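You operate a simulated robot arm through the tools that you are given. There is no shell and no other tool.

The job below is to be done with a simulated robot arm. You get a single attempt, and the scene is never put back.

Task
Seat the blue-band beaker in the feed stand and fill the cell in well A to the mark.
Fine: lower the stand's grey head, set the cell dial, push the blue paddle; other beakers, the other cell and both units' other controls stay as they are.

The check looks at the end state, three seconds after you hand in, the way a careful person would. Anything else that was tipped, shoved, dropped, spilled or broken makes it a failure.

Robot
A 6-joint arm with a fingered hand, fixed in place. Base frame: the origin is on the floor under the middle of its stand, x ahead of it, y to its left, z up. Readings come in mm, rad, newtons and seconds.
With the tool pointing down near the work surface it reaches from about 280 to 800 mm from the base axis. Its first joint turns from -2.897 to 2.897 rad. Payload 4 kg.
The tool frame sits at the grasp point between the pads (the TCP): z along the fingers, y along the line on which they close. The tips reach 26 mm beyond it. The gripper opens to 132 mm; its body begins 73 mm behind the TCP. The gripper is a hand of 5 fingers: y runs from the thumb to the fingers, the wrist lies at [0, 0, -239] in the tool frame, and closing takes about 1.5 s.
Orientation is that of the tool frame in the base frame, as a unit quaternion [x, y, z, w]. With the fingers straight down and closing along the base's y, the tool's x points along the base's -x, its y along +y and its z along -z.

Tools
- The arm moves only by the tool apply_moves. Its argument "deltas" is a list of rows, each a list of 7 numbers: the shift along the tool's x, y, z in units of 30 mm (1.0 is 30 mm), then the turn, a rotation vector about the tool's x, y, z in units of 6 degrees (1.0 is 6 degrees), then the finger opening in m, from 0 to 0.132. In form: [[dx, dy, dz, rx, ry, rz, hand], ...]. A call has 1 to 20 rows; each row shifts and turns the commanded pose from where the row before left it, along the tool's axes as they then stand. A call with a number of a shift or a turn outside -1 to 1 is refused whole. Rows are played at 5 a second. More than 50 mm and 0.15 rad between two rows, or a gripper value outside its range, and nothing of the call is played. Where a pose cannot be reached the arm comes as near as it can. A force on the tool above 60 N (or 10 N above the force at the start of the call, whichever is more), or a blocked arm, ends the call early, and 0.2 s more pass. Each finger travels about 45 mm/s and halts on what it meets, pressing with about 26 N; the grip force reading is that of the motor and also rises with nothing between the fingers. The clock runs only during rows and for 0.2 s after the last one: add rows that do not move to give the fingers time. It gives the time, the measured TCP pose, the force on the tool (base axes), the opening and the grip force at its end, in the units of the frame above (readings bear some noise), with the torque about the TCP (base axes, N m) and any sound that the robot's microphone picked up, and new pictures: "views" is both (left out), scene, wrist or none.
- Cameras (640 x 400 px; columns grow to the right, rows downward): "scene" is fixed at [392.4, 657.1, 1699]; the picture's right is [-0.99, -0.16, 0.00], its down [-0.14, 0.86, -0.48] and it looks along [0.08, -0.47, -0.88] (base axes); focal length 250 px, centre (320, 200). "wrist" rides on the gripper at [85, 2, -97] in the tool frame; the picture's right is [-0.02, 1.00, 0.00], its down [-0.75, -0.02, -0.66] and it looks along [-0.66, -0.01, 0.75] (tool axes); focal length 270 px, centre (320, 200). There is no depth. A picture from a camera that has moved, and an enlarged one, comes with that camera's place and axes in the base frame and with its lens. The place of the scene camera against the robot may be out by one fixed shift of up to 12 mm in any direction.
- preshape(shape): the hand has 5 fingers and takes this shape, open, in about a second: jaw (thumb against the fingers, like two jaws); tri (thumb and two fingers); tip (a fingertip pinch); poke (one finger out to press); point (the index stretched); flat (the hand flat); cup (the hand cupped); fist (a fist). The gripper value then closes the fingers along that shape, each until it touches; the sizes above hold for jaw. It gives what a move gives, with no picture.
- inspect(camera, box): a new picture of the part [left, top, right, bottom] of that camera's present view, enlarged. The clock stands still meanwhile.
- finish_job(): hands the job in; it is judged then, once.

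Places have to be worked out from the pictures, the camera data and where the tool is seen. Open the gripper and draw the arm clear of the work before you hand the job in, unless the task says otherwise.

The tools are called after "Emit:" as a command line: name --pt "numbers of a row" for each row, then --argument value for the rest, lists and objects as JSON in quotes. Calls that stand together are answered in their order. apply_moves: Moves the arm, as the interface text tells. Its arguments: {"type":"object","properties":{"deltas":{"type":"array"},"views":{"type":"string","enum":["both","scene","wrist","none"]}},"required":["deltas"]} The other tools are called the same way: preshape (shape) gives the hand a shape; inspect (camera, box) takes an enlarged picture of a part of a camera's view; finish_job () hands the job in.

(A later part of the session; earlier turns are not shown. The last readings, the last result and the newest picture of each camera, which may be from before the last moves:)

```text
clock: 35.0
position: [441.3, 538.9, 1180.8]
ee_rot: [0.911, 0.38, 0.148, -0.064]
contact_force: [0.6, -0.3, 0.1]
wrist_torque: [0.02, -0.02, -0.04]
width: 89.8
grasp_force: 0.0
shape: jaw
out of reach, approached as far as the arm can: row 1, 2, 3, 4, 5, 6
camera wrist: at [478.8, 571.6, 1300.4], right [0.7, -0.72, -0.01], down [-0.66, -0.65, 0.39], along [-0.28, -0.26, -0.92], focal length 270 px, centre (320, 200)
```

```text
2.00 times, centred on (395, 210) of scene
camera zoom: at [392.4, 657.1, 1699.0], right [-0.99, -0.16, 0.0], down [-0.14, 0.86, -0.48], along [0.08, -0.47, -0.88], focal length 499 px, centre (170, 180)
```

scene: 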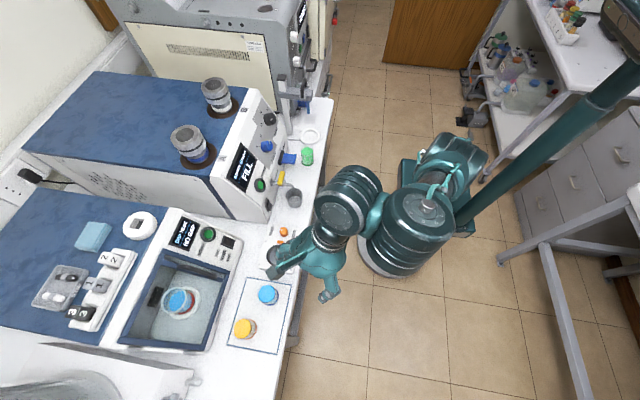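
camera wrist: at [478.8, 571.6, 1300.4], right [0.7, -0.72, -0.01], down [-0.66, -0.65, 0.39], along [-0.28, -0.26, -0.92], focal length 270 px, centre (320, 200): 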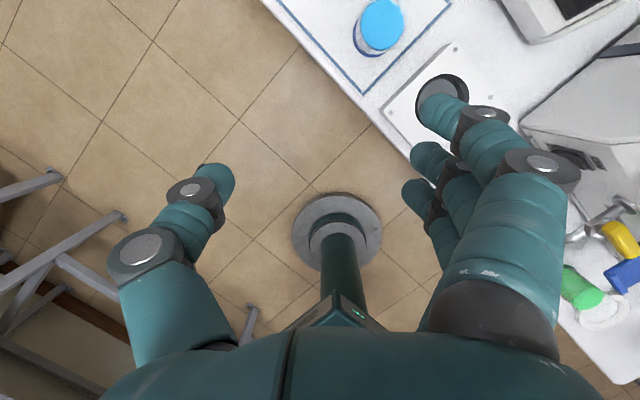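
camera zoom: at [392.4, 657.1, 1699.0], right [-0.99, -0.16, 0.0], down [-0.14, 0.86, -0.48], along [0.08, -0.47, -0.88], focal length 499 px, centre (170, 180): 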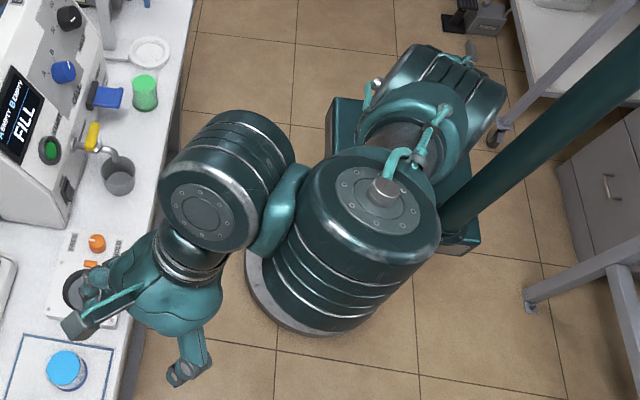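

The wrist looks like a forearm-roll and bend type: the hand is now parallel to the forearm, and the bending plane was turned toward +x by my earlier tilt. I bring the hand back to vertical and retrace toward the start pose so the wrist untwists.

Emit:
apply_moves --pt "-0.79 0.1 -0.45 0 -0.438 0 0.09" --pt "-0.79 0.1 -0.45 0 -0.438 0 0.09" --pt "-0.79 0.1 -0.45 0 -0.438 0 0.09" --pt "-0.79 0.1 -0.45 0 -0.438 0 0.09" --pt "-0.79 0.1 -0.45 0 -0.438 0 0.09" --pt "-0.79 0.1 -0.45 0 -0.438 0 0.09" --pt "-0.79 0.1 -0.45 0 -0.438 0 0.09" --pt "0 0 0 0 0 0 0.09"

```text
clock: 36.8
position: [332.3, 398.2, 1244.1]
ee_rot: [0.923, 0.386, 0.001, -0.003]
contact_force: [-0.5, 0.2, 0.5]
wrist_torque: [0.0, 0.01, -0.01]
width: 89.8
grasp_force: 0.2
shape: jaw
out of reach, approached as far as the arm can: row 1
camera wrist: at [394.2, 455.6, 1342.3], right [0.7, -0.72, 0.0], down [-0.54, -0.53, 0.65], along [-0.47, -0.45, -0.76], focal length 270 px, centre (320, 200)
```

scene: 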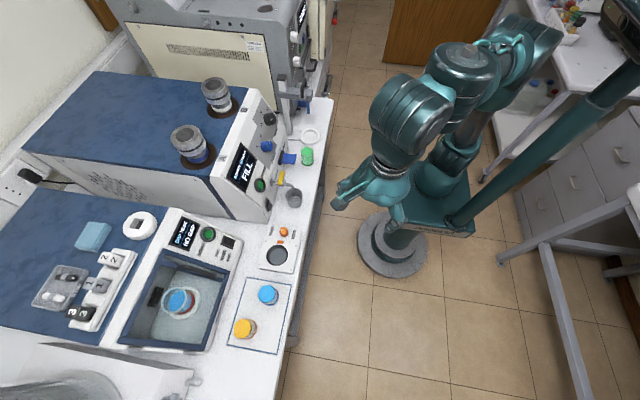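
wrist: 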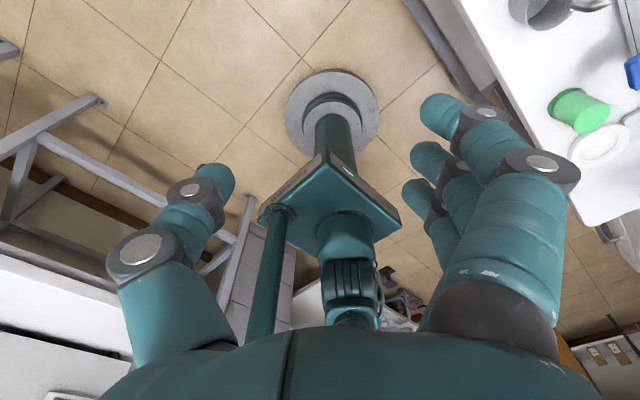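

The hand is vertical at (332, 398, 1244) and only one row was flagged. I continue back toward the start position.

Emit:
apply_moves --pt "-0.717 0.69 -0.457 0 0 0 0.09" --pt "-0.717 0.69 -0.457 0 0 0 0.09" --pt "-0.717 0.69 -0.457 0 0 0 0.09" --pt "-0.717 0.69 -0.457 0 0 0 0.09" --pt "-0.717 0.69 -0.457 0 0 0 0.09" --pt "-0.717 0.69 -0.457 0 0 0 0.09" --pt "-0.717 0.69 -0.457 0 0 0 0.09" --pt "0 0 0 0 0 0 0.09"

```text
clock: 38.6
position: [330.0, 189.6, 1340.0]
ee_rot: [0.923, 0.385, 0.001, -0.004]
contact_force: [0.0, 0.0, 0.4]
wrist_torque: [0.01, 0.01, 0.01]
width: 89.7
grasp_force: 0.0
shape: jaw
camera wrist: at [391.0, 246.1, 1437.8], right [0.7, -0.72, 0.0], down [-0.54, -0.53, 0.65], along [-0.47, -0.45, -0.76], focal length 270 px, centre (320, 200)
```

scene: 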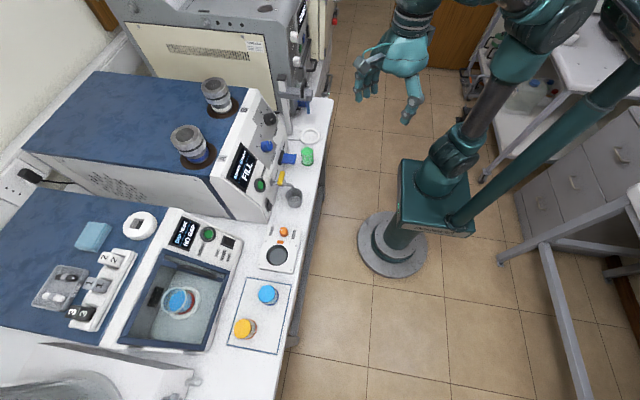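
wrist: 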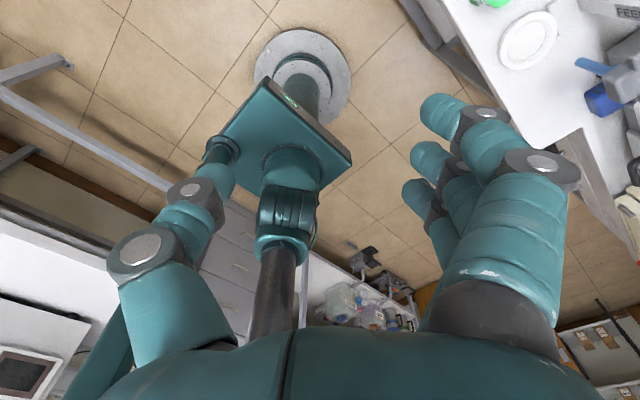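

The arm is back in its original posture, with tool x at azimuth 45°. I roll on to azimuth about -8°, which is radial toward the stand, and move to a point in front of the table ahead of the stand.

Emit:
apply_moves --pt "0 0 0 0 0 0.987 0.09" --pt "0 0 0 0 0 0.987 0.09" --pt "0 0 0 0 0 0.987 0.09" --pt "0 0 0 0 0 0.987 0.09" --pt "0 0 0 0 0 0.987 0.09" --pt "0 0 0 0 0 0.987 0.09" --pt "0 0 0 0 0 0.987 0.09" --pt "0 0 0 0 0 0.987 0.09" --pt "0 0 0 0 0 0.987 0.09" --pt "0.412 0.777 0.633 0 0 0 0.09" --pt "0.412 0.777 0.633 0 0 0 0.09" --pt "0.412 0.777 0.633 0 0 0 0.09" --pt "0.412 0.777 0.633 0 0 0 0.09" --pt "0.412 0.777 0.633 0 0 0 0.09" --pt "0.412 0.777 0.633 0 0 0 0.09" --pt "0.412 0.777 0.633 0 0 0 0.09" --pt "0.412 0.777 0.633 0 0 0 0.09" --pt "0.412 0.777 0.633 0 0 0 0.09" --pt "0.412 0.777 0.633 0 0 0 0.09" --pt "0 0 0 0 0 0 0.09"

```text
clock: 42.8
position: [439.8, -51.9, 1223.0]
ee_rot: [0.998, -0.069, -0.001, -0.003]
contact_force: [-0.4, 0.2, 0.4]
wrist_torque: [0.02, -0.02, -0.03]
width: 89.6
grasp_force: 0.1
shape: jaw
out of reach, approached as far as the arm can: row 14, 15, 16, 17, 18, 19
camera wrist: at [525.4, -66.4, 1320.2], right [-0.16, -0.99, -0.01], down [-0.74, 0.11, 0.66], along [-0.65, 0.11, -0.75], focal length 270 px, centre (320, 200)
```

scene: 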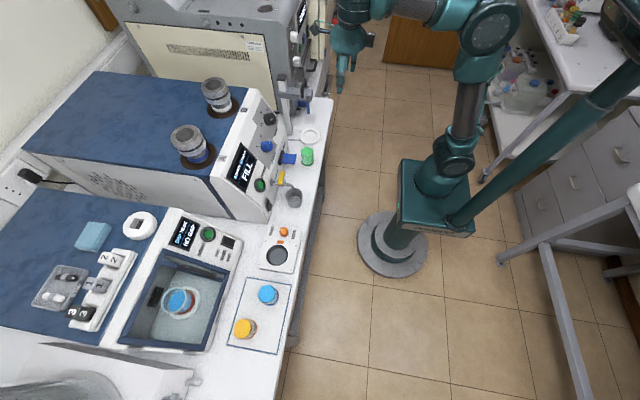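
wrist: 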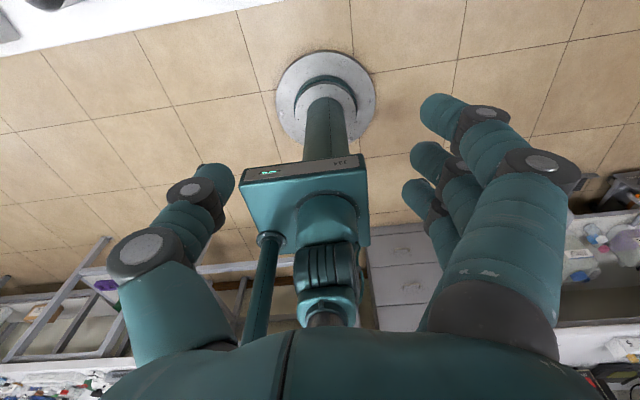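

Lowering was cut short again, at z ≈ 1223. I zoom in on the arm in this posture to see how the elbow and wrist are arranged.

Emit:
inspect --camera "scene" --box '[310, 0, 530, 140]'

```text
2.86 times, centred on (420, 70) of scene
camera zoom: at [392.4, 657.1, 1699.0], right [-0.99, -0.16, 0.0], down [-0.14, 0.86, -0.48], along [0.08, -0.47, -0.88], focal length 713 px, centre (34, 571)
```

zoom: 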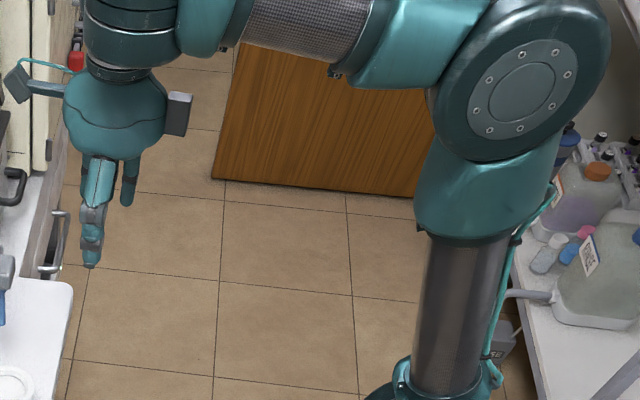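

The arm is shaped like a standard 6-axis one, with a vertical upper arm and a horizontal forearm. I compare with the earlier reachable spot by moving inward to x ≈ 335 and then down in small steps.

Emit:
apply_moves --pt "-0.7 0 0 0 0 0 0.09" --pt "-0.7 0 0 0 0 0 0.09" --pt "-0.7 0 0 0 0 0 0.09" --pt "-0.7 0 0 0 0 0 0.09" --pt "-0.7 0 0 0 0 0 0.09" --pt "0 0 0.5 0 0 0 0.09" --pt "0 0 0.5 0 0 0 0.09" --pt "0 0 0.5 0 0 0 0.09" --pt "0 0 0.5 0 0 0 0.09" --pt "0 0 0.5 0 0 0 0.09" --pt "0 0 0.5 0 0 0 0.09" --pt "0 0 0 0 0 0 0.09"

```text
clock: 45.4
position: [337.2, -37.9, 1149.7]
ee_rot: [0.998, -0.069, 0.0, -0.003]
contact_force: [0.5, 0.4, 0.5]
wrist_torque: [0.03, 0.01, 0.0]
width: 89.4
grasp_force: 0.1
shape: jaw
out of reach, approached as far as the arm can: row 1, 2, 3, 4, 6, 7, 8
camera wrist: at [422.2, -52.9, 1246.8], right [-0.16, -0.99, -0.01], down [-0.74, 0.11, 0.66], along [-0.65, 0.11, -0.75], focal length 270 px, centre (320, 200)
```

scene: 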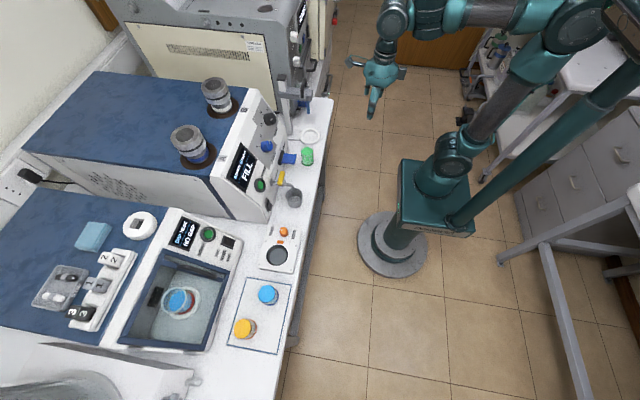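
wrist: 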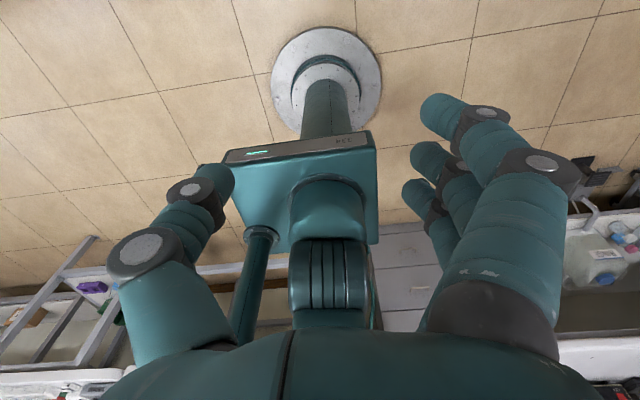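

The flagged rows did not stop it: it is at (337, -38, 1150). I zoom in on the arm's wrist in this posture.

Emit:
inspect --camera "scene" --box '[330, 0, 640, 190]'

```text
2.06 times, centred on (485, 95) of scene
camera zoom: at [392.4, 657.1, 1699.0], right [-0.99, -0.16, 0.0], down [-0.14, 0.86, -0.48], along [0.08, -0.47, -0.88], focal length 516 px, centre (-21, 417)
```

zoom: 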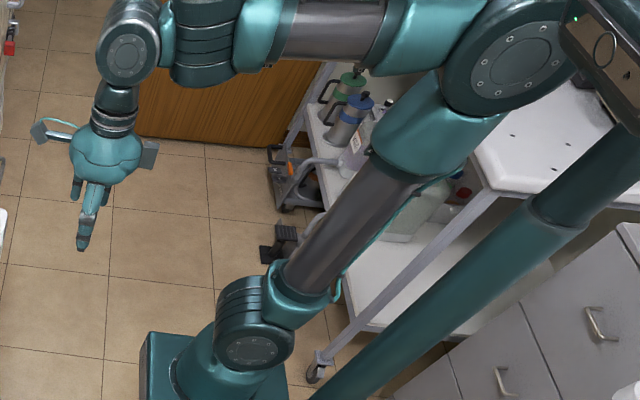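

Now it is clear. The wrist's first axis stands perpendicular to the forearm, so a vertical hand with a level forearm is singular, and I kept getting caught there. I go back up, where the forearm slopes and the wrist is well defined.

Emit:
apply_moves --pt "0 0 -0.9 0 0 0 0.09" --pt "0 0 -0.9 0 0 0 0.09" --pt "0 0 -0.9 0 0 0 0.09" --pt "0 0 -0.9 0 0 0 0.09" --pt "0 0 -0.9 0 0 0 0.09" --pt "0 0 -0.9 0 0 0 0.09" --pt "0 0 -0.9 0 0 0 0.09" --pt "0 0 0 0 0 0 0.09"

Emit:
inspect --camera "scene" --box '[330, 0, 640, 190]'

```text
clock: 47.2
position: [335.9, -37.3, 1338.4]
ee_rot: [0.998, -0.069, 0.0, -0.003]
contact_force: [-0.3, 1.3, 0.1]
wrist_torque: [0.01, 0.0, -0.02]
width: 89.8
grasp_force: 0.0
shape: jaw
out of reach, approached as far as the arm can: row 4
camera wrist: at [421.5, -51.1, 1435.5], right [-0.16, -0.99, -0.01], down [-0.74, 0.11, 0.66], along [-0.65, 0.11, -0.75], focal length 270 px, centre (320, 200)
```

scene: 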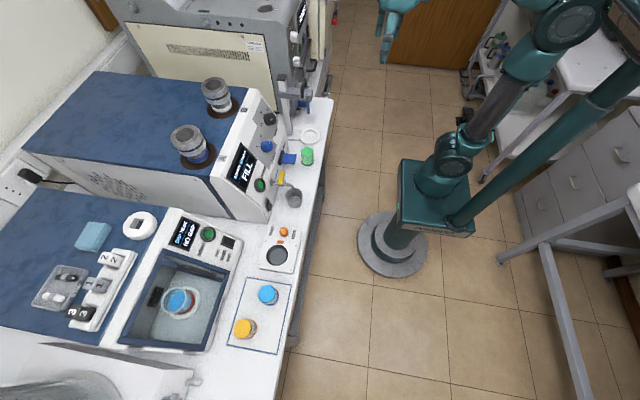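
wrist: 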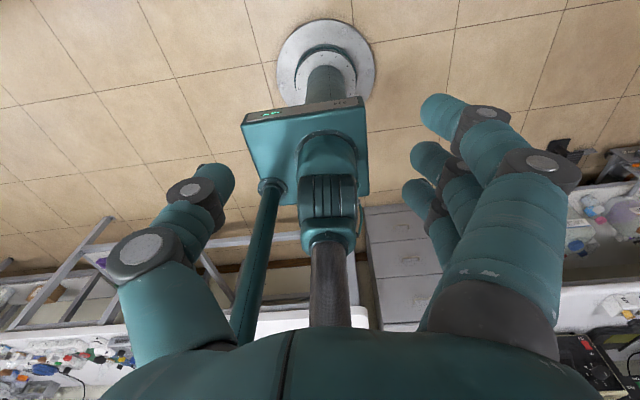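

```text
2.06 times, centred on (485, 95) of scene
camera zoom: at [392.4, 657.1, 1699.0], right [-0.99, -0.16, 0.0], down [-0.14, 0.86, -0.48], along [0.08, -0.47, -0.88], focal length 516 px, centre (-21, 417)
```

zoom: 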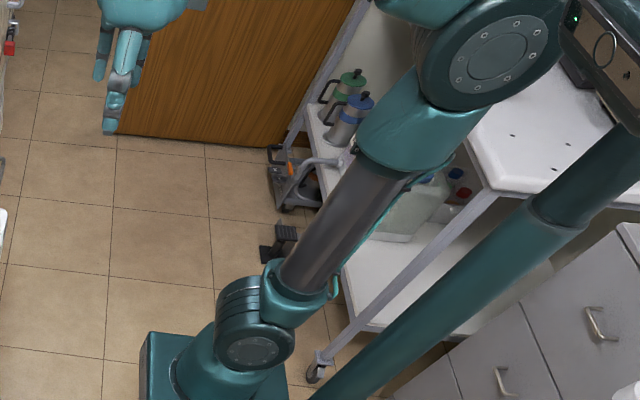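

The camera sees the base column and upper arm lined up in its centre columns, so the hand is in the arm's plane. I correct the yaw a little and tilt the hand outward in this plane, keeping the wrist still.

Emit:
apply_moves --pt "0 0 0 0 0 -0.27 0.09" --pt "0.833 0 -0.044 0 1 0 0.09" --pt "0.833 0 -0.044 0 1 0 0.09" --pt "0.833 0 -0.044 0 1 0 0.09" --pt "0.833 0 -0.044 0 1 0 0.09" --pt "0.833 0 -0.044 0 1 0 0.09" --pt "0.833 0 -0.044 0 1 0 0.09" --pt "0.833 0 -0.044 0 1 0 0.09" --pt "0.833 0 -0.044 0 1 0 0.09" --pt "0.833 0 -0.044 0 1 0 0.09" --pt "0.833 0 -0.044 0 1 0 0.09" --pt "0 0 0 0 0 0 0.09"

```text
clock: 49.8
position: [543.6, -69.0, 1451.1]
ee_rot: [0.878, -0.049, 0.475, 0.03]
contact_force: [0.8, 0.0, 0.3]
wrist_torque: [0.01, -0.02, 0.03]
width: 89.5
grasp_force: 0.0
shape: jaw
out of reach, approached as far as the arm can: row 5
camera wrist: at [510.3, -65.8, 1575.2], right [-0.12, -0.99, -0.01], down [-0.95, 0.12, -0.27], along [0.27, -0.02, -0.96], focal length 270 px, centre (320, 200)
```

scene: 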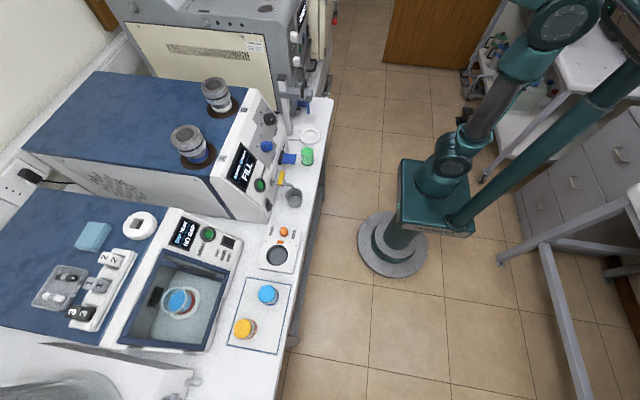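
wrist: 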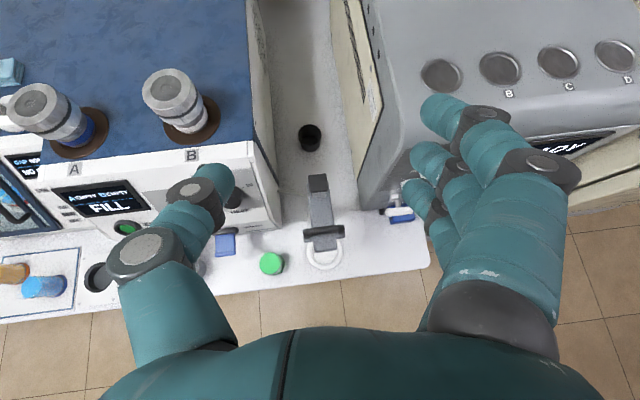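

It went through cleanly: the hand is now tilted 57° in the arm's plane, and the camera looks down on the bench from above. I enlarge the stand and the panel from here for measurements.

Emit:
inspect --camera "wrist" --box '[200, 160, 380, 290]'

Emit:
inspect --camera "wrist" --box '[0, 60, 260, 260]'

```text
3.08 times, centred on (290, 225) of wrist
camera zoom: at [510.3, -65.8, 1575.2], right [-0.12, -0.99, -0.01], down [-0.95, 0.12, -0.27], along [0.27, -0.02, -0.96], focal length 832 px, centre (412, 123)
```

zoom: 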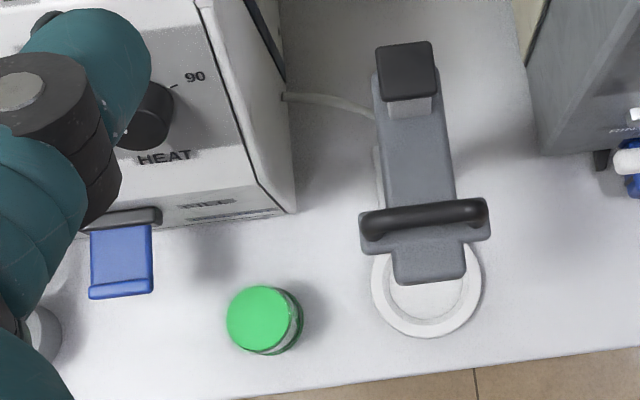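

```text
2.00 times, centred on (130, 160) of wrist
camera zoom: at [510.3, -65.8, 1575.2], right [-0.12, -0.99, -0.01], down [-0.95, 0.12, -0.27], along [0.27, -0.02, -0.96], focal length 541 px, centre (700, 280)
```

zoom: 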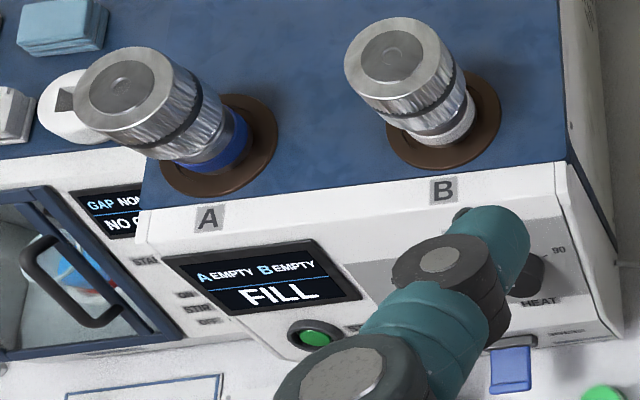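

The ring centre reads about (563, -75) from here. Next I swing around the base axis at this height toward the tray, keeping the tilt in the arm's plane.

Emit:
apply_moves --pt "-0.014 -0.956 -0.021 0.418 0 -0.274 0.09" --pt "-0.014 -0.956 -0.021 0.418 0 -0.274 0.09" --pt "-0.014 -0.956 -0.021 0.418 0 -0.274 0.09" --pt "-0.014 -0.956 -0.021 0.418 0 -0.274 0.09" --pt "-0.014 -0.956 -0.021 0.418 0 -0.274 0.09" --pt "-0.014 -0.956 -0.021 0.418 0 -0.274 0.09" --pt "-0.014 -0.956 -0.021 0.418 0 -0.274 0.09" --pt "-0.014 -0.956 -0.021 0.418 0 -0.274 0.09" --pt "-0.014 -0.956 -0.021 0.418 0 -0.274 0.09" --pt "-0.014 -0.956 -0.021 0.418 0 -0.274 0.09" --pt "-0.014 -0.956 -0.021 0.418 0 -0.274 0.09" --pt "-0.014 -0.956 -0.021 0.418 0 -0.274 0.09" --pt "-0.014 -0.956 -0.021 0.418 0 -0.274 0.09" --pt "-0.014 -0.956 -0.021 0.418 0 -0.274 0.09" --pt "-0.014 -0.956 -0.021 0.418 0 -0.274 0.09" --pt "-0.014 -0.956 -0.021 0.418 0 -0.274 0.09" --pt "-0.014 -0.956 -0.021 0.418 0 -0.274 0.09" --pt "0 0 0 0 0 0 0.09"

```text
clock: 53.6
position: [389.3, 378.7, 1447.2]
ee_rot: [0.815, 0.334, 0.439, -0.178]
contact_force: [0.4, -0.4, 0.0]
wrist_torque: [-0.02, -0.02, -0.01]
width: 89.7
grasp_force: 0.1
shape: jaw
camera wrist: at [366.9, 352.5, 1571.9], right [0.69, -0.72, -0.01], down [-0.7, -0.66, -0.27], along [0.18, 0.19, -0.96], focal length 270 px, centre (320, 200)
```

scene: 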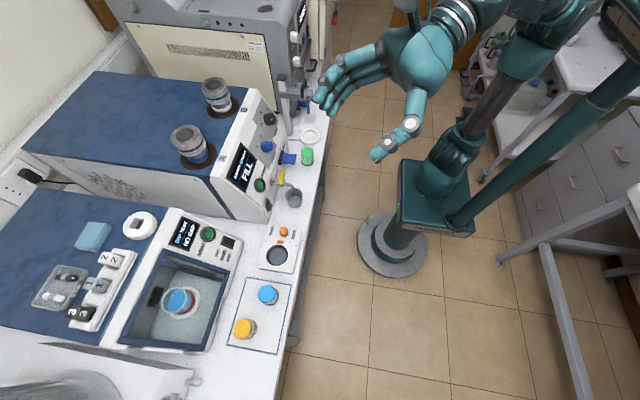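
wrist: 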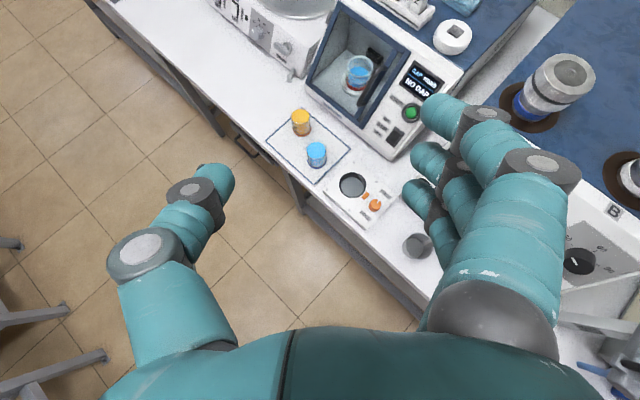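

The swing reached azimuth 44° with no flagged rows, and the tray is ahead. I move outward and down toward a point above the blue-band beaker.

Emit:
apply_moves --pt "-0.262 0 0.813 0 0 0 0.09" --pt "-0.262 0 0.813 0 0 0 0.09" --pt "-0.262 0 0.813 0 0 0 0.09" --pt "-0.262 0 0.813 0 0 0 0.09" --pt "-0.262 0 0.813 0 0 0 0.09" --pt "-0.262 0 0.813 0 0 0 0.09" --pt "-0.262 0 0.813 0 0 0 0.09" --pt "-0.262 0 0.813 0 0 0 0.09" --pt "-0.262 0 0.813 0 0 0 0.09" --pt "-0.262 0 0.813 0 0 0 0.09" --pt "-0.262 0 0.813 0 0 0 0.09" --pt "-0.262 0 0.813 0 0 0 0.09" --pt "-0.262 0 0.813 0 0 0 0.09" --pt "0 0 0 0 0 0 0.09"

```text
clock: 56.6
position: [540.0, 523.5, 1187.0]
ee_rot: [0.815, 0.333, 0.44, -0.178]
contact_force: [0.7, 0.7, -0.8]
wrist_torque: [-0.01, 0.01, -0.03]
width: 89.9
grasp_force: 0.0
shape: jaw
camera wrist: at [517.0, 498.3, 1311.8], right [0.69, -0.72, -0.01], down [-0.7, -0.66, -0.27], along [0.18, 0.19, -0.96], focal length 270 px, centre (320, 200)
```

scene: 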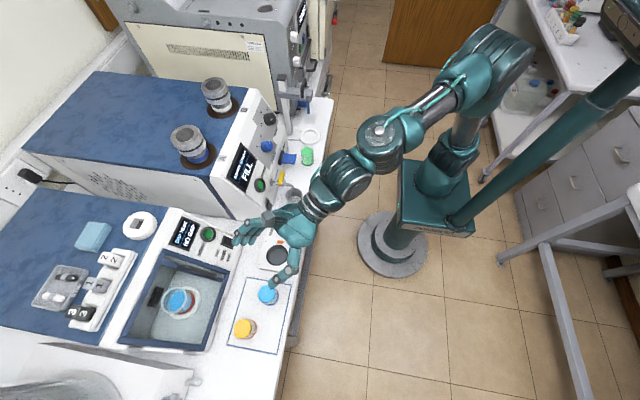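
wrist: 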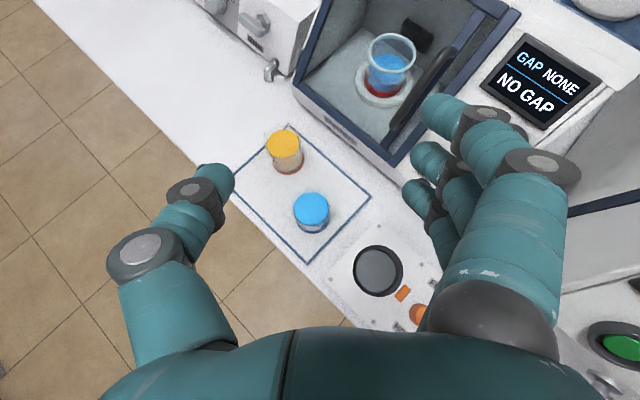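

The beaker is now in view between the fingers. I zoom in on it to work out its position.

Emit:
inspect --camera "wrist" --box '[240, 110, 400, 280]'

```text
2.35 times, centred on (320, 195) of wrist
camera zoom: at [517.0, 498.3, 1311.8], right [0.69, -0.72, -0.01], down [-0.7, -0.66, -0.27], along [0.18, 0.19, -0.96], focal length 636 px, centre (320, 212)
```

zoom: 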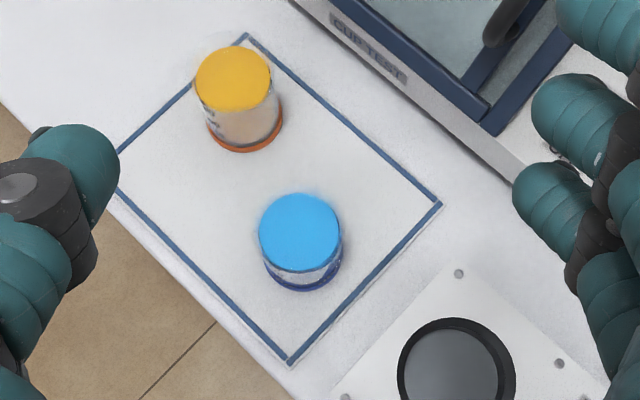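

The beaker axis works out at about (566.5, 567.5). I go over it and down to z ≈ 1030, still above its rim (about 974).

Emit:
apply_moves --pt "-0.577 -0.075 0.711 0 0 0 0.09" --pt "-0.577 -0.075 0.711 0 0 0 0.09" --pt "-0.577 -0.075 0.711 0 0 0 0.09" --pt "-0.577 -0.075 0.711 0 0 0 0.09" --pt "-0.577 -0.075 0.711 0 0 0 0.09" --pt "-0.577 -0.075 0.711 0 0 0 0.09" --pt "0 0 0 0 0 0 0.09"

Emit:
inspect --camera "wrist" --box '[200, 80, 440, 300]'

Emit:
inspect --camera "scene" --box '[220, 210, 340, 350]'

```text
clock: 58.2
position: [566.6, 569.1, 1033.0]
ee_rot: [0.815, 0.334, 0.439, -0.178]
contact_force: [0.6, -0.6, -0.1]
wrist_torque: [0.01, 0.03, -0.04]
width: 89.7
grasp_force: 0.1
shape: jaw
camera wrist: at [544.9, 543.4, 1155.8], right [0.69, -0.72, -0.01], down [-0.7, -0.66, -0.27], along [0.18, 0.19, -0.96], focal length 270 px, centre (320, 200)
```

scene: 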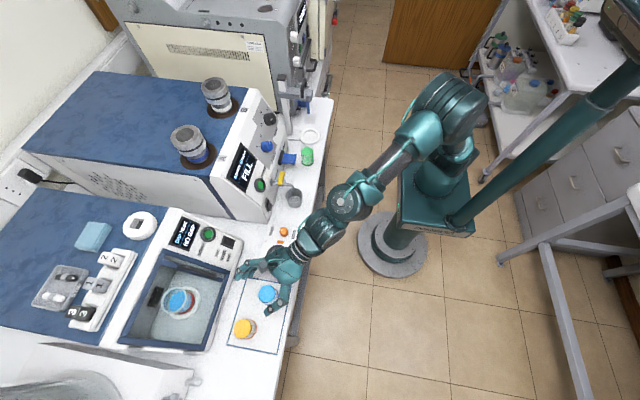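
wrist: 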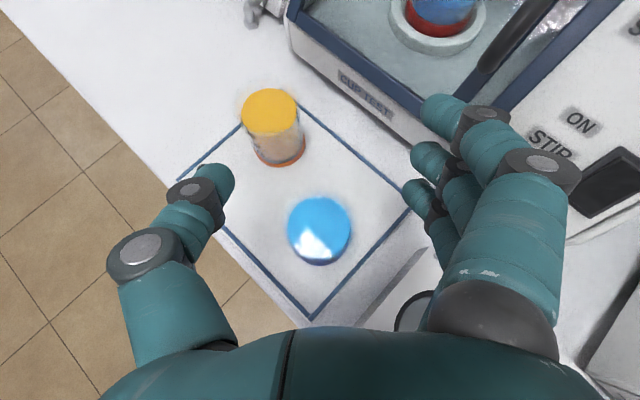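

```text
1.82 times, centred on (320, 190) of wrist
camera zoom: at [544.9, 543.4, 1155.8], right [0.69, -0.72, -0.01], down [-0.7, -0.66, -0.27], along [0.18, 0.19, -0.96], focal length 491 px, centre (320, 218)
```

zoom: 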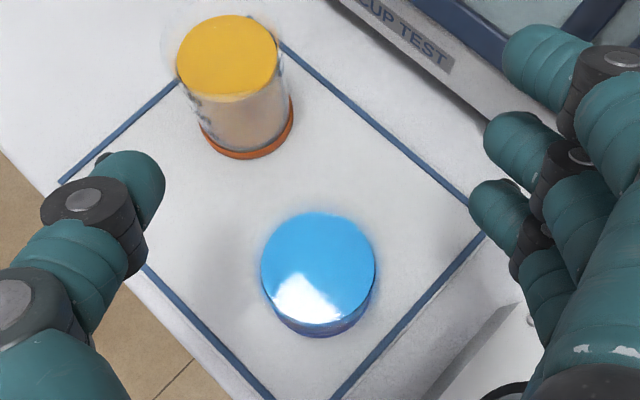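

```text
2.86 times, centred on (280, 280) of scene
camera zoom: at [392.4, 657.1, 1699.0], right [-0.99, -0.16, 0.0], down [-0.14, 0.86, -0.48], along [0.08, -0.47, -0.88], focal length 713 px, centre (434, -29)
```

zoom: 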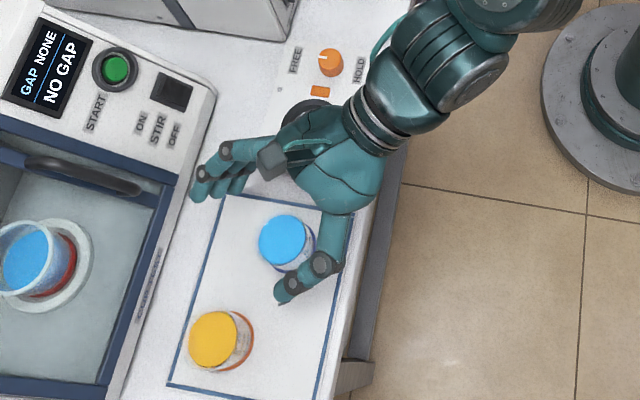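

TCP and beaker axis agree to about 1 mm. I descend slowly to z ≈ 947 with the fingers on either side of the beaker.

Emit:
apply_moves --pt "-0.403 0.004 0.257 0 0 0 0.09" --pt "-0.403 0.004 0.257 0 0 0 0.09" --pt "-0.403 0.004 0.257 0 0 0 0.09" --pt "-0.403 0.004 0.257 0 0 0 0.09" --pt "-0.403 0.004 0.257 0 0 0 0.09" --pt "-0.403 0.004 0.257 0 0 0 0.09" --pt "0 0 0 0 0 0 0.09"

Emit:
inspect --camera "wrist" --box '[140, 80, 500, 340]'

Emit:
inspect --camera "scene" --box '[220, 220, 320, 350]'

```text
clock: 59.8
position: [565.0, 569.7, 955.1]
ee_rot: [0.81, 0.333, 0.448, -0.182]
contact_force: [-0.2, 20.3, 53.8]
wrist_torque: [-3.36, -0.8, 0.32]
width: 89.3
grasp_force: 0.0
shape: jaw
camera wrist: at [542.1, 541.8, 1078.4], right [0.69, -0.72, -0.01], down [-0.69, -0.66, -0.28], along [0.19, 0.21, -0.96], focal length 270 px, centre (320, 200)
```

scene: 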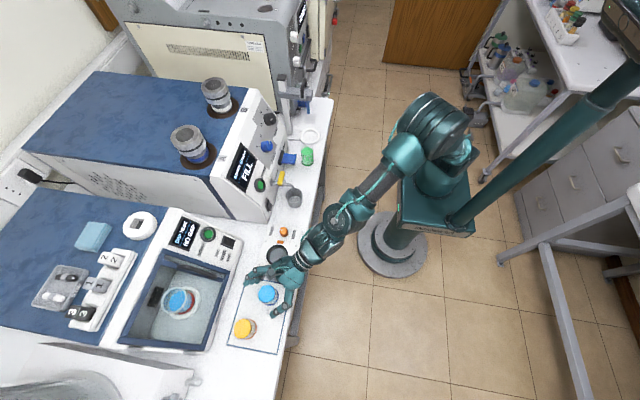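
wrist: 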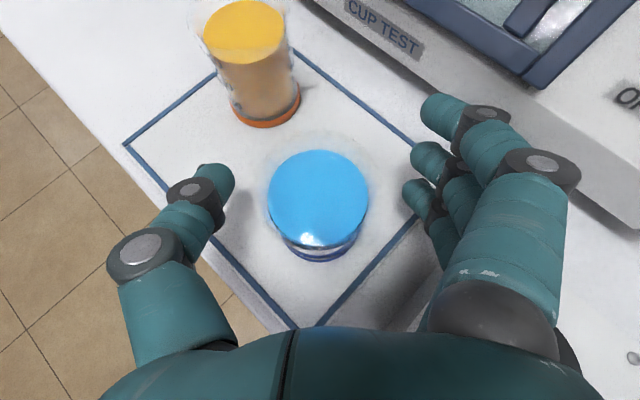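

```text
1.54 times, centred on (320, 210) of wrist
camera zoom: at [542.1, 541.8, 1078.4], right [0.69, -0.72, -0.01], down [-0.69, -0.66, -0.28], along [0.19, 0.21, -0.96], focal length 416 px, centre (320, 185)
```

zoom: 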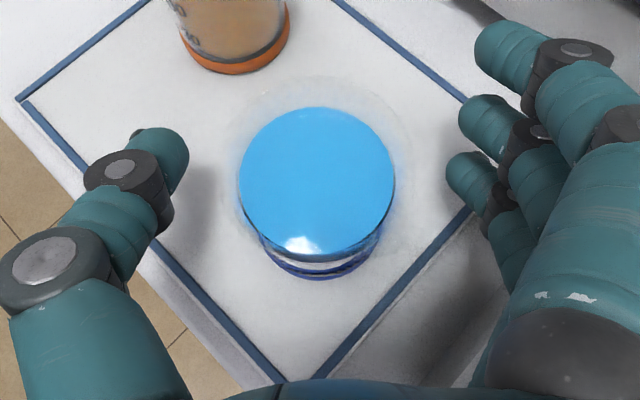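

```text
3.08 times, centred on (270, 285) of scene
camera zoom: at [392.4, 657.1, 1699.0], right [-0.99, -0.16, 0.0], down [-0.14, 0.86, -0.48], along [0.08, -0.47, -0.88], focal length 768 px, centre (474, -62)
```

zoom: 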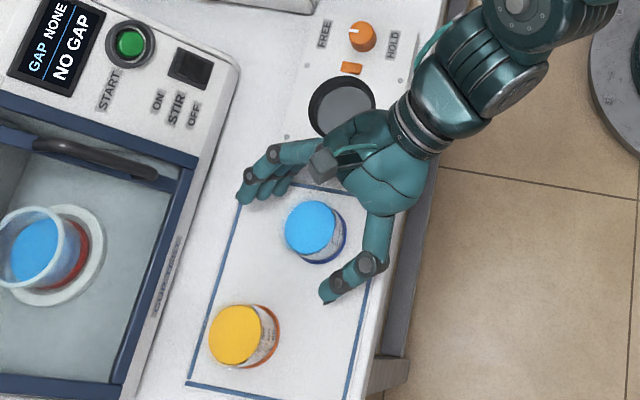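

The hand met something at z ≈ 955 with 54 N upward, most likely the thumb tip on the tray. I raise the commanded pose by 16 mm to take the load off before closing.

Emit:
apply_moves --pt "0.223 0 -0.147 0 0 0 0.09" --pt "0.223 0 -0.147 0 0 0 0.09" --pt "0 0 0 0 0 0 0.09" --views "wrist"

Emit:
inspect --camera "scene" --box '[230, 235, 320, 345]'

```text
clock: 60.6
position: [564.2, 564.6, 958.1]
ee_rot: [0.817, 0.334, 0.437, -0.176]
contact_force: [-1.0, 5.1, 3.2]
wrist_torque: [-0.08, -0.06, 0.02]
width: 88.6
grasp_force: 0.1
shape: jaw
camera wrist: at [543.0, 539.4, 1082.9], right [0.69, -0.72, -0.01], down [-0.7, -0.66, -0.26], along [0.18, 0.19, -0.97], focal length 270 px, centre (320, 200)
```

wrist: 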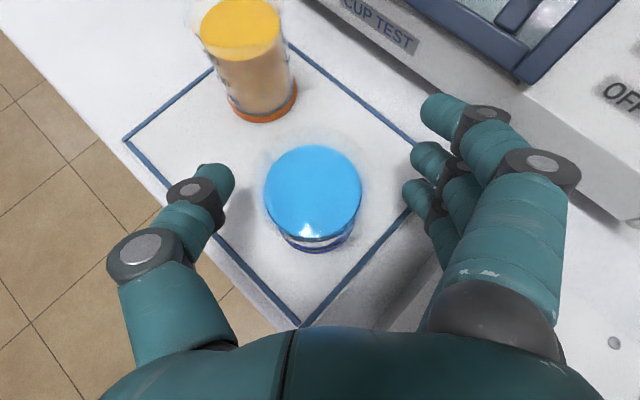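

```text
3.64 times, centred on (275, 290) of scene
camera zoom: at [392.4, 657.1, 1699.0], right [-0.99, -0.16, 0.0], down [-0.14, 0.86, -0.48], along [0.08, -0.47, -0.88], focal length 908 px, centre (484, -127)
```

zoom: 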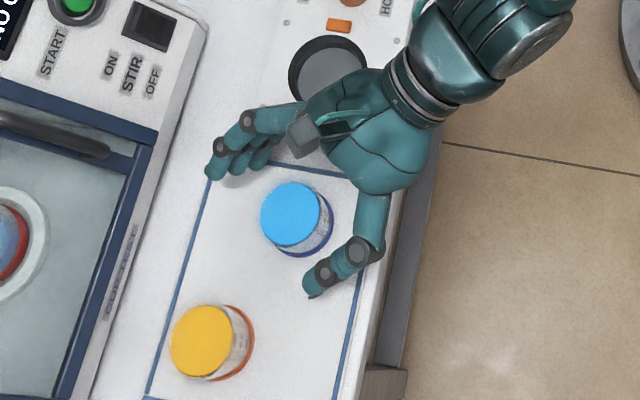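

The load is off and the beaker has not moved: it reads (565.8, 567.1). I shift 3 mm outward and 2 mm up, and close part-way to 60 mm to check symmetry.

Emit:
apply_moves --pt "0.11 0 0.043 0 0 0 0.09" --pt "0 0 0 0 0 0 0.06" --pt "0 0 0 0 0 0 0.06" --pt "0 0 0 0 0 0 0.06" --pt "0 0 0 0 0 0 0.06" --views "wrist"

Emit:
inspect --camera "wrist" --box '[180, 90, 460, 310]'

```text
clock: 61.8
position: [566.4, 568.6, 964.0]
ee_rot: [0.815, 0.333, 0.439, -0.178]
contact_force: [-0.8, -0.3, 1.0]
wrist_torque: [0.0, 0.02, 0.02]
width: 61.2
grasp_force: 0.0
shape: jaw
camera wrist: at [545.1, 541.9, 1087.8], right [0.69, -0.72, -0.01], down [-0.7, -0.66, -0.27], along [0.18, 0.19, -0.96], focal length 270 px, centre (320, 200)
```

wrist: 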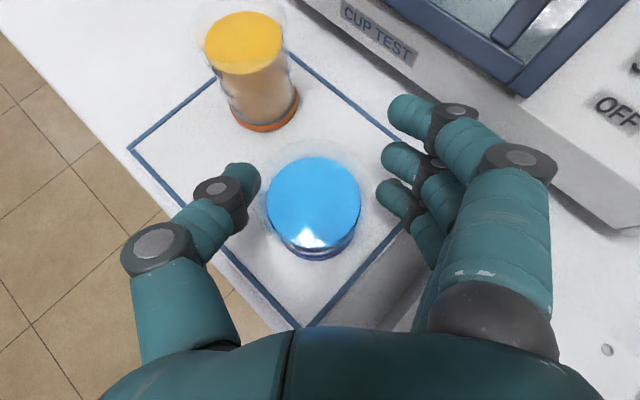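

```text
1.82 times, centred on (320, 200) of wrist
camera zoom: at [545.1, 541.9, 1087.8], right [0.69, -0.72, -0.01], down [-0.7, -0.66, -0.27], along [0.18, 0.19, -0.96], focal length 491 px, centre (320, 200)
```

zoom: 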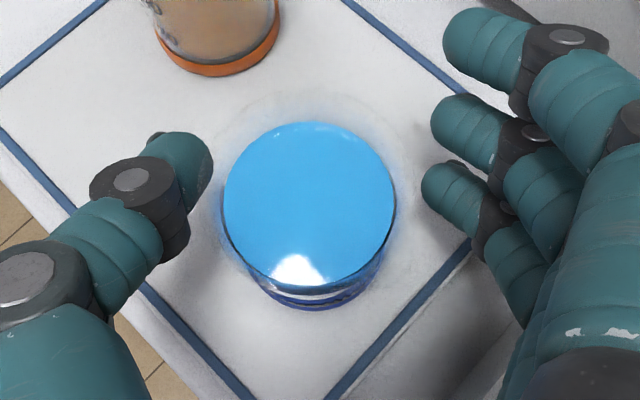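

The thumb is about 2 mm closer to the glass than the fingers. I shift 2 mm toward the thumb side, lower 4 mm, and close on the beaker.

Emit:
apply_moves --pt "-0.111 -0.065 0.073 0 0 0 0.06" --pt "0 0 0 0 0 0 0.052" --pt "0 0 0 0 0 0 0.052" --pt "0 0 0 0 0 0 0.046" --pt "0 0 0 0 0 0 0.042" --pt "0 0 0 0 0 0 0.038" --pt "0 0 0 0 0 0 0.038" --pt "0 0 0 0 0 0 0.038" --views "wrist"

Emit:
inspect --camera "wrist" --box '[180, 90, 460, 310]'

Emit:
inspect --camera "scene" --box '[230, 235, 320, 345]'

```text
clock: 63.6
position: [565.0, 569.4, 958.9]
ee_rot: [0.815, 0.334, 0.439, -0.178]
contact_force: [-0.5, 0.2, 1.5]
wrist_torque: [-0.05, -0.04, -0.03]
width: 30.3
grasp_force: 20.0
shape: jaw
camera wrist: at [543.6, 543.4, 1083.9], right [0.69, -0.72, -0.01], down [-0.7, -0.66, -0.27], along [0.18, 0.19, -0.96], focal length 270 px, centre (320, 200)
```

wrist: 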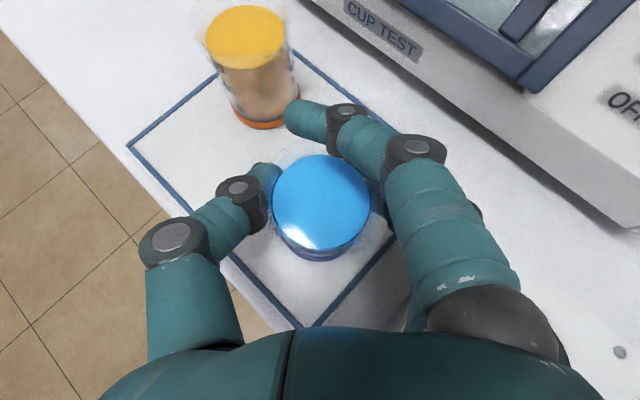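

```text
1.82 times, centred on (320, 200) of wrist
camera zoom: at [543.6, 543.4, 1083.9], right [0.69, -0.72, -0.01], down [-0.7, -0.66, -0.27], along [0.18, 0.19, -0.96], focal length 491 px, centre (320, 200)
```

zoom: 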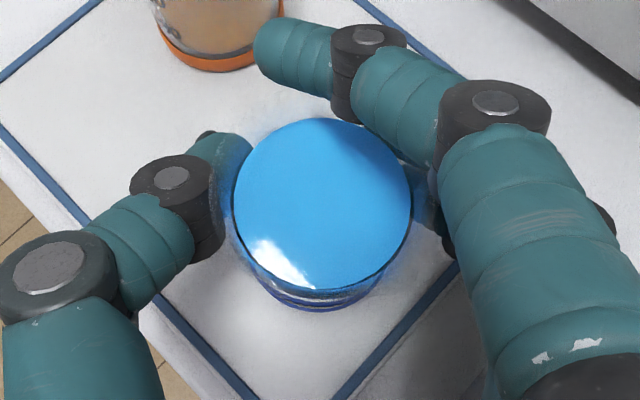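

```text
3.64 times, centred on (275, 290) of scene
camera zoom: at [392.4, 657.1, 1699.0], right [-0.99, -0.16, 0.0], down [-0.14, 0.86, -0.48], along [0.08, -0.47, -0.88], focal length 908 px, centre (484, -127)
```

zoom: 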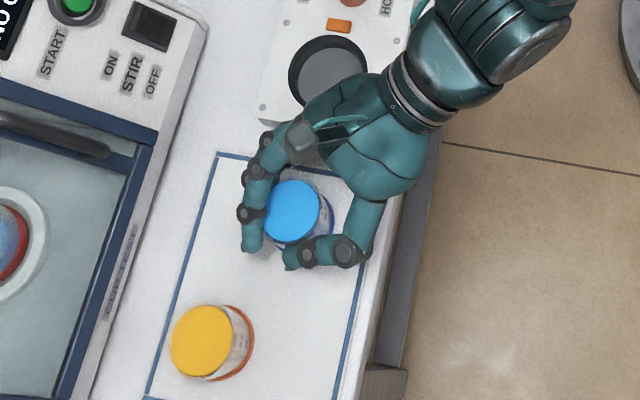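

The grip reads 20 N, with thumb and fingers on the glass and the upper finger passing behind it. I lift 12 mm gently and look.

Emit:
apply_moves --pt "0.167 0 -0.11 0 0 0 0.038" --pt "0.167 0 -0.11 0 0 0 0.038" --pt "0 0 0 0 0 0 0.038" --views "wrist"

Emit:
inspect --camera "wrist" --box '[180, 90, 460, 310]'

Emit:
inspect --camera "scene" --box '[230, 235, 320, 345]'

```text
clock: 64.4
position: [566.9, 570.7, 970.7]
ee_rot: [0.815, 0.334, 0.439, -0.178]
contact_force: [-0.3, -0.1, -1.2]
wrist_torque: [0.0, 0.02, -0.01]
width: 29.4
grasp_force: 26.8
shape: jaw
camera wrist: at [544.2, 543.7, 1095.7], right [0.69, -0.72, -0.01], down [-0.7, -0.66, -0.27], along [0.18, 0.19, -0.96], focal length 270 px, centre (320, 200)
```

wrist: 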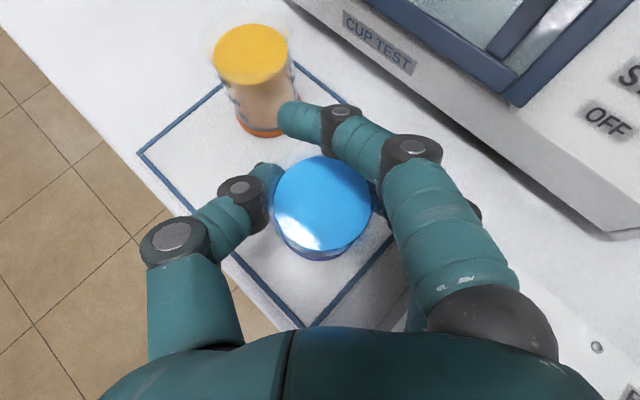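

```text
1.82 times, centred on (320, 200) of wrist
camera zoom: at [544.2, 543.7, 1095.7], right [0.69, -0.72, -0.01], down [-0.7, -0.66, -0.27], along [0.18, 0.19, -0.96], focal length 491 px, centre (320, 200)
```

zoom: 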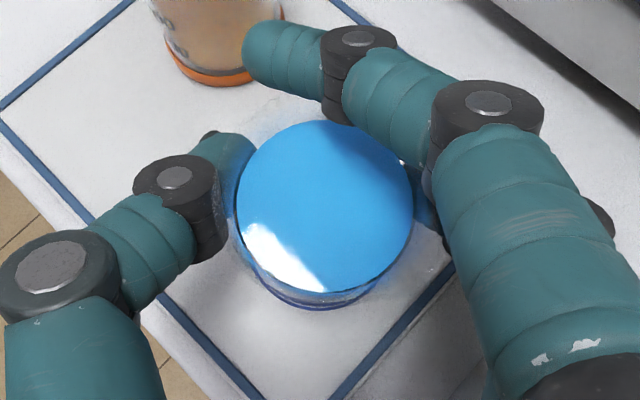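

```text
3.64 times, centred on (275, 290) of scene
camera zoom: at [392.4, 657.1, 1699.0], right [-0.99, -0.16, 0.0], down [-0.14, 0.86, -0.48], along [0.08, -0.47, -0.88], focal length 908 px, centre (484, -127)
```

zoom: 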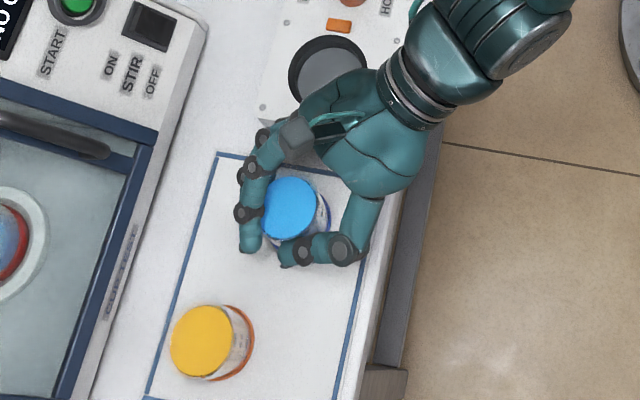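

The beaker came up with the hand, and the tray has dropped away beneath it. I lift further, then draw back toward the base at moderate speed, keeping the beaker upright.

Emit:
apply_moves --pt "0.418 0 -0.275 0 0 0 0.038" --pt "0.418 0 -0.275 0 0 0 0.038" --pt "0.418 0 -0.275 0 0 0 0.038" --pt "0.418 0 -0.275 0 0 0 0.038" --pt "-0.222 0 -0.562 0 0 0 0.038" --pt "-0.222 0 -0.562 0 0 0 0.038" --pt "-0.222 0 -0.562 0 0 0 0.038" --pt "-0.222 0 -0.562 0 0 0 0.038" --pt "-0.222 0 -0.562 0 0 0 0.038" --pt "-0.222 0 -0.562 0 0 0 0.038" --pt "-0.222 0 -0.562 0 0 0 0.038" --pt "-0.222 0 -0.562 0 0 0 0.038" --pt "-0.222 0 -0.562 0 0 0 0.038" --pt "-0.222 0 -0.562 0 0 0 0.038" --pt "-0.222 0 -0.562 0 0 0 0.038" --pt "-0.222 0 -0.562 0 0 0 0.038" --pt "-0.222 0 -0.562 0 0 0 0.038" --pt "-0.222 0 -0.562 0 0 0 0.038" --pt "-0.222 0 -0.562 0 0 0 0.038" --pt "0 0 0 0 0 0 0.038"

```text
clock: 68.6
position: [375.5, 382.9, 1087.5]
ee_rot: [0.815, 0.334, 0.439, -0.178]
contact_force: [0.6, 0.4, -0.1]
wrist_torque: [0.0, 0.03, 0.03]
width: 29.2
grasp_force: 25.4
shape: jaw
camera wrist: at [353.4, 356.8, 1211.8], right [0.69, -0.72, -0.01], down [-0.7, -0.66, -0.26], along [0.18, 0.19, -0.96], focal length 270 px, centre (320, 200)
```

scene: 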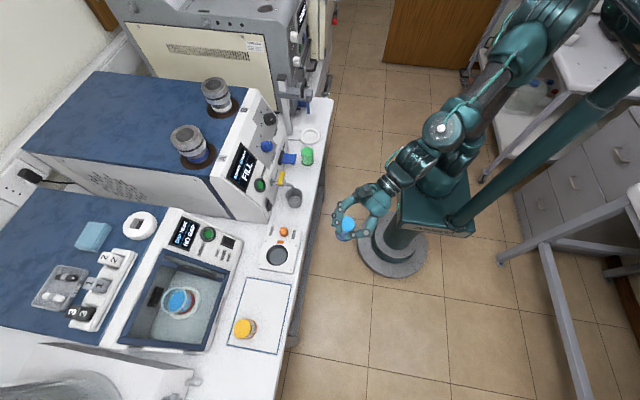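
wrist: 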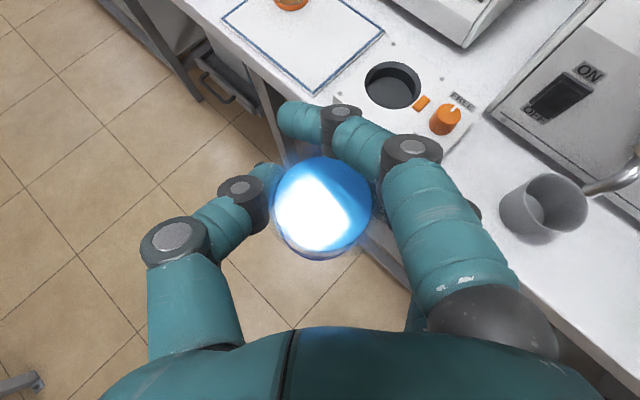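

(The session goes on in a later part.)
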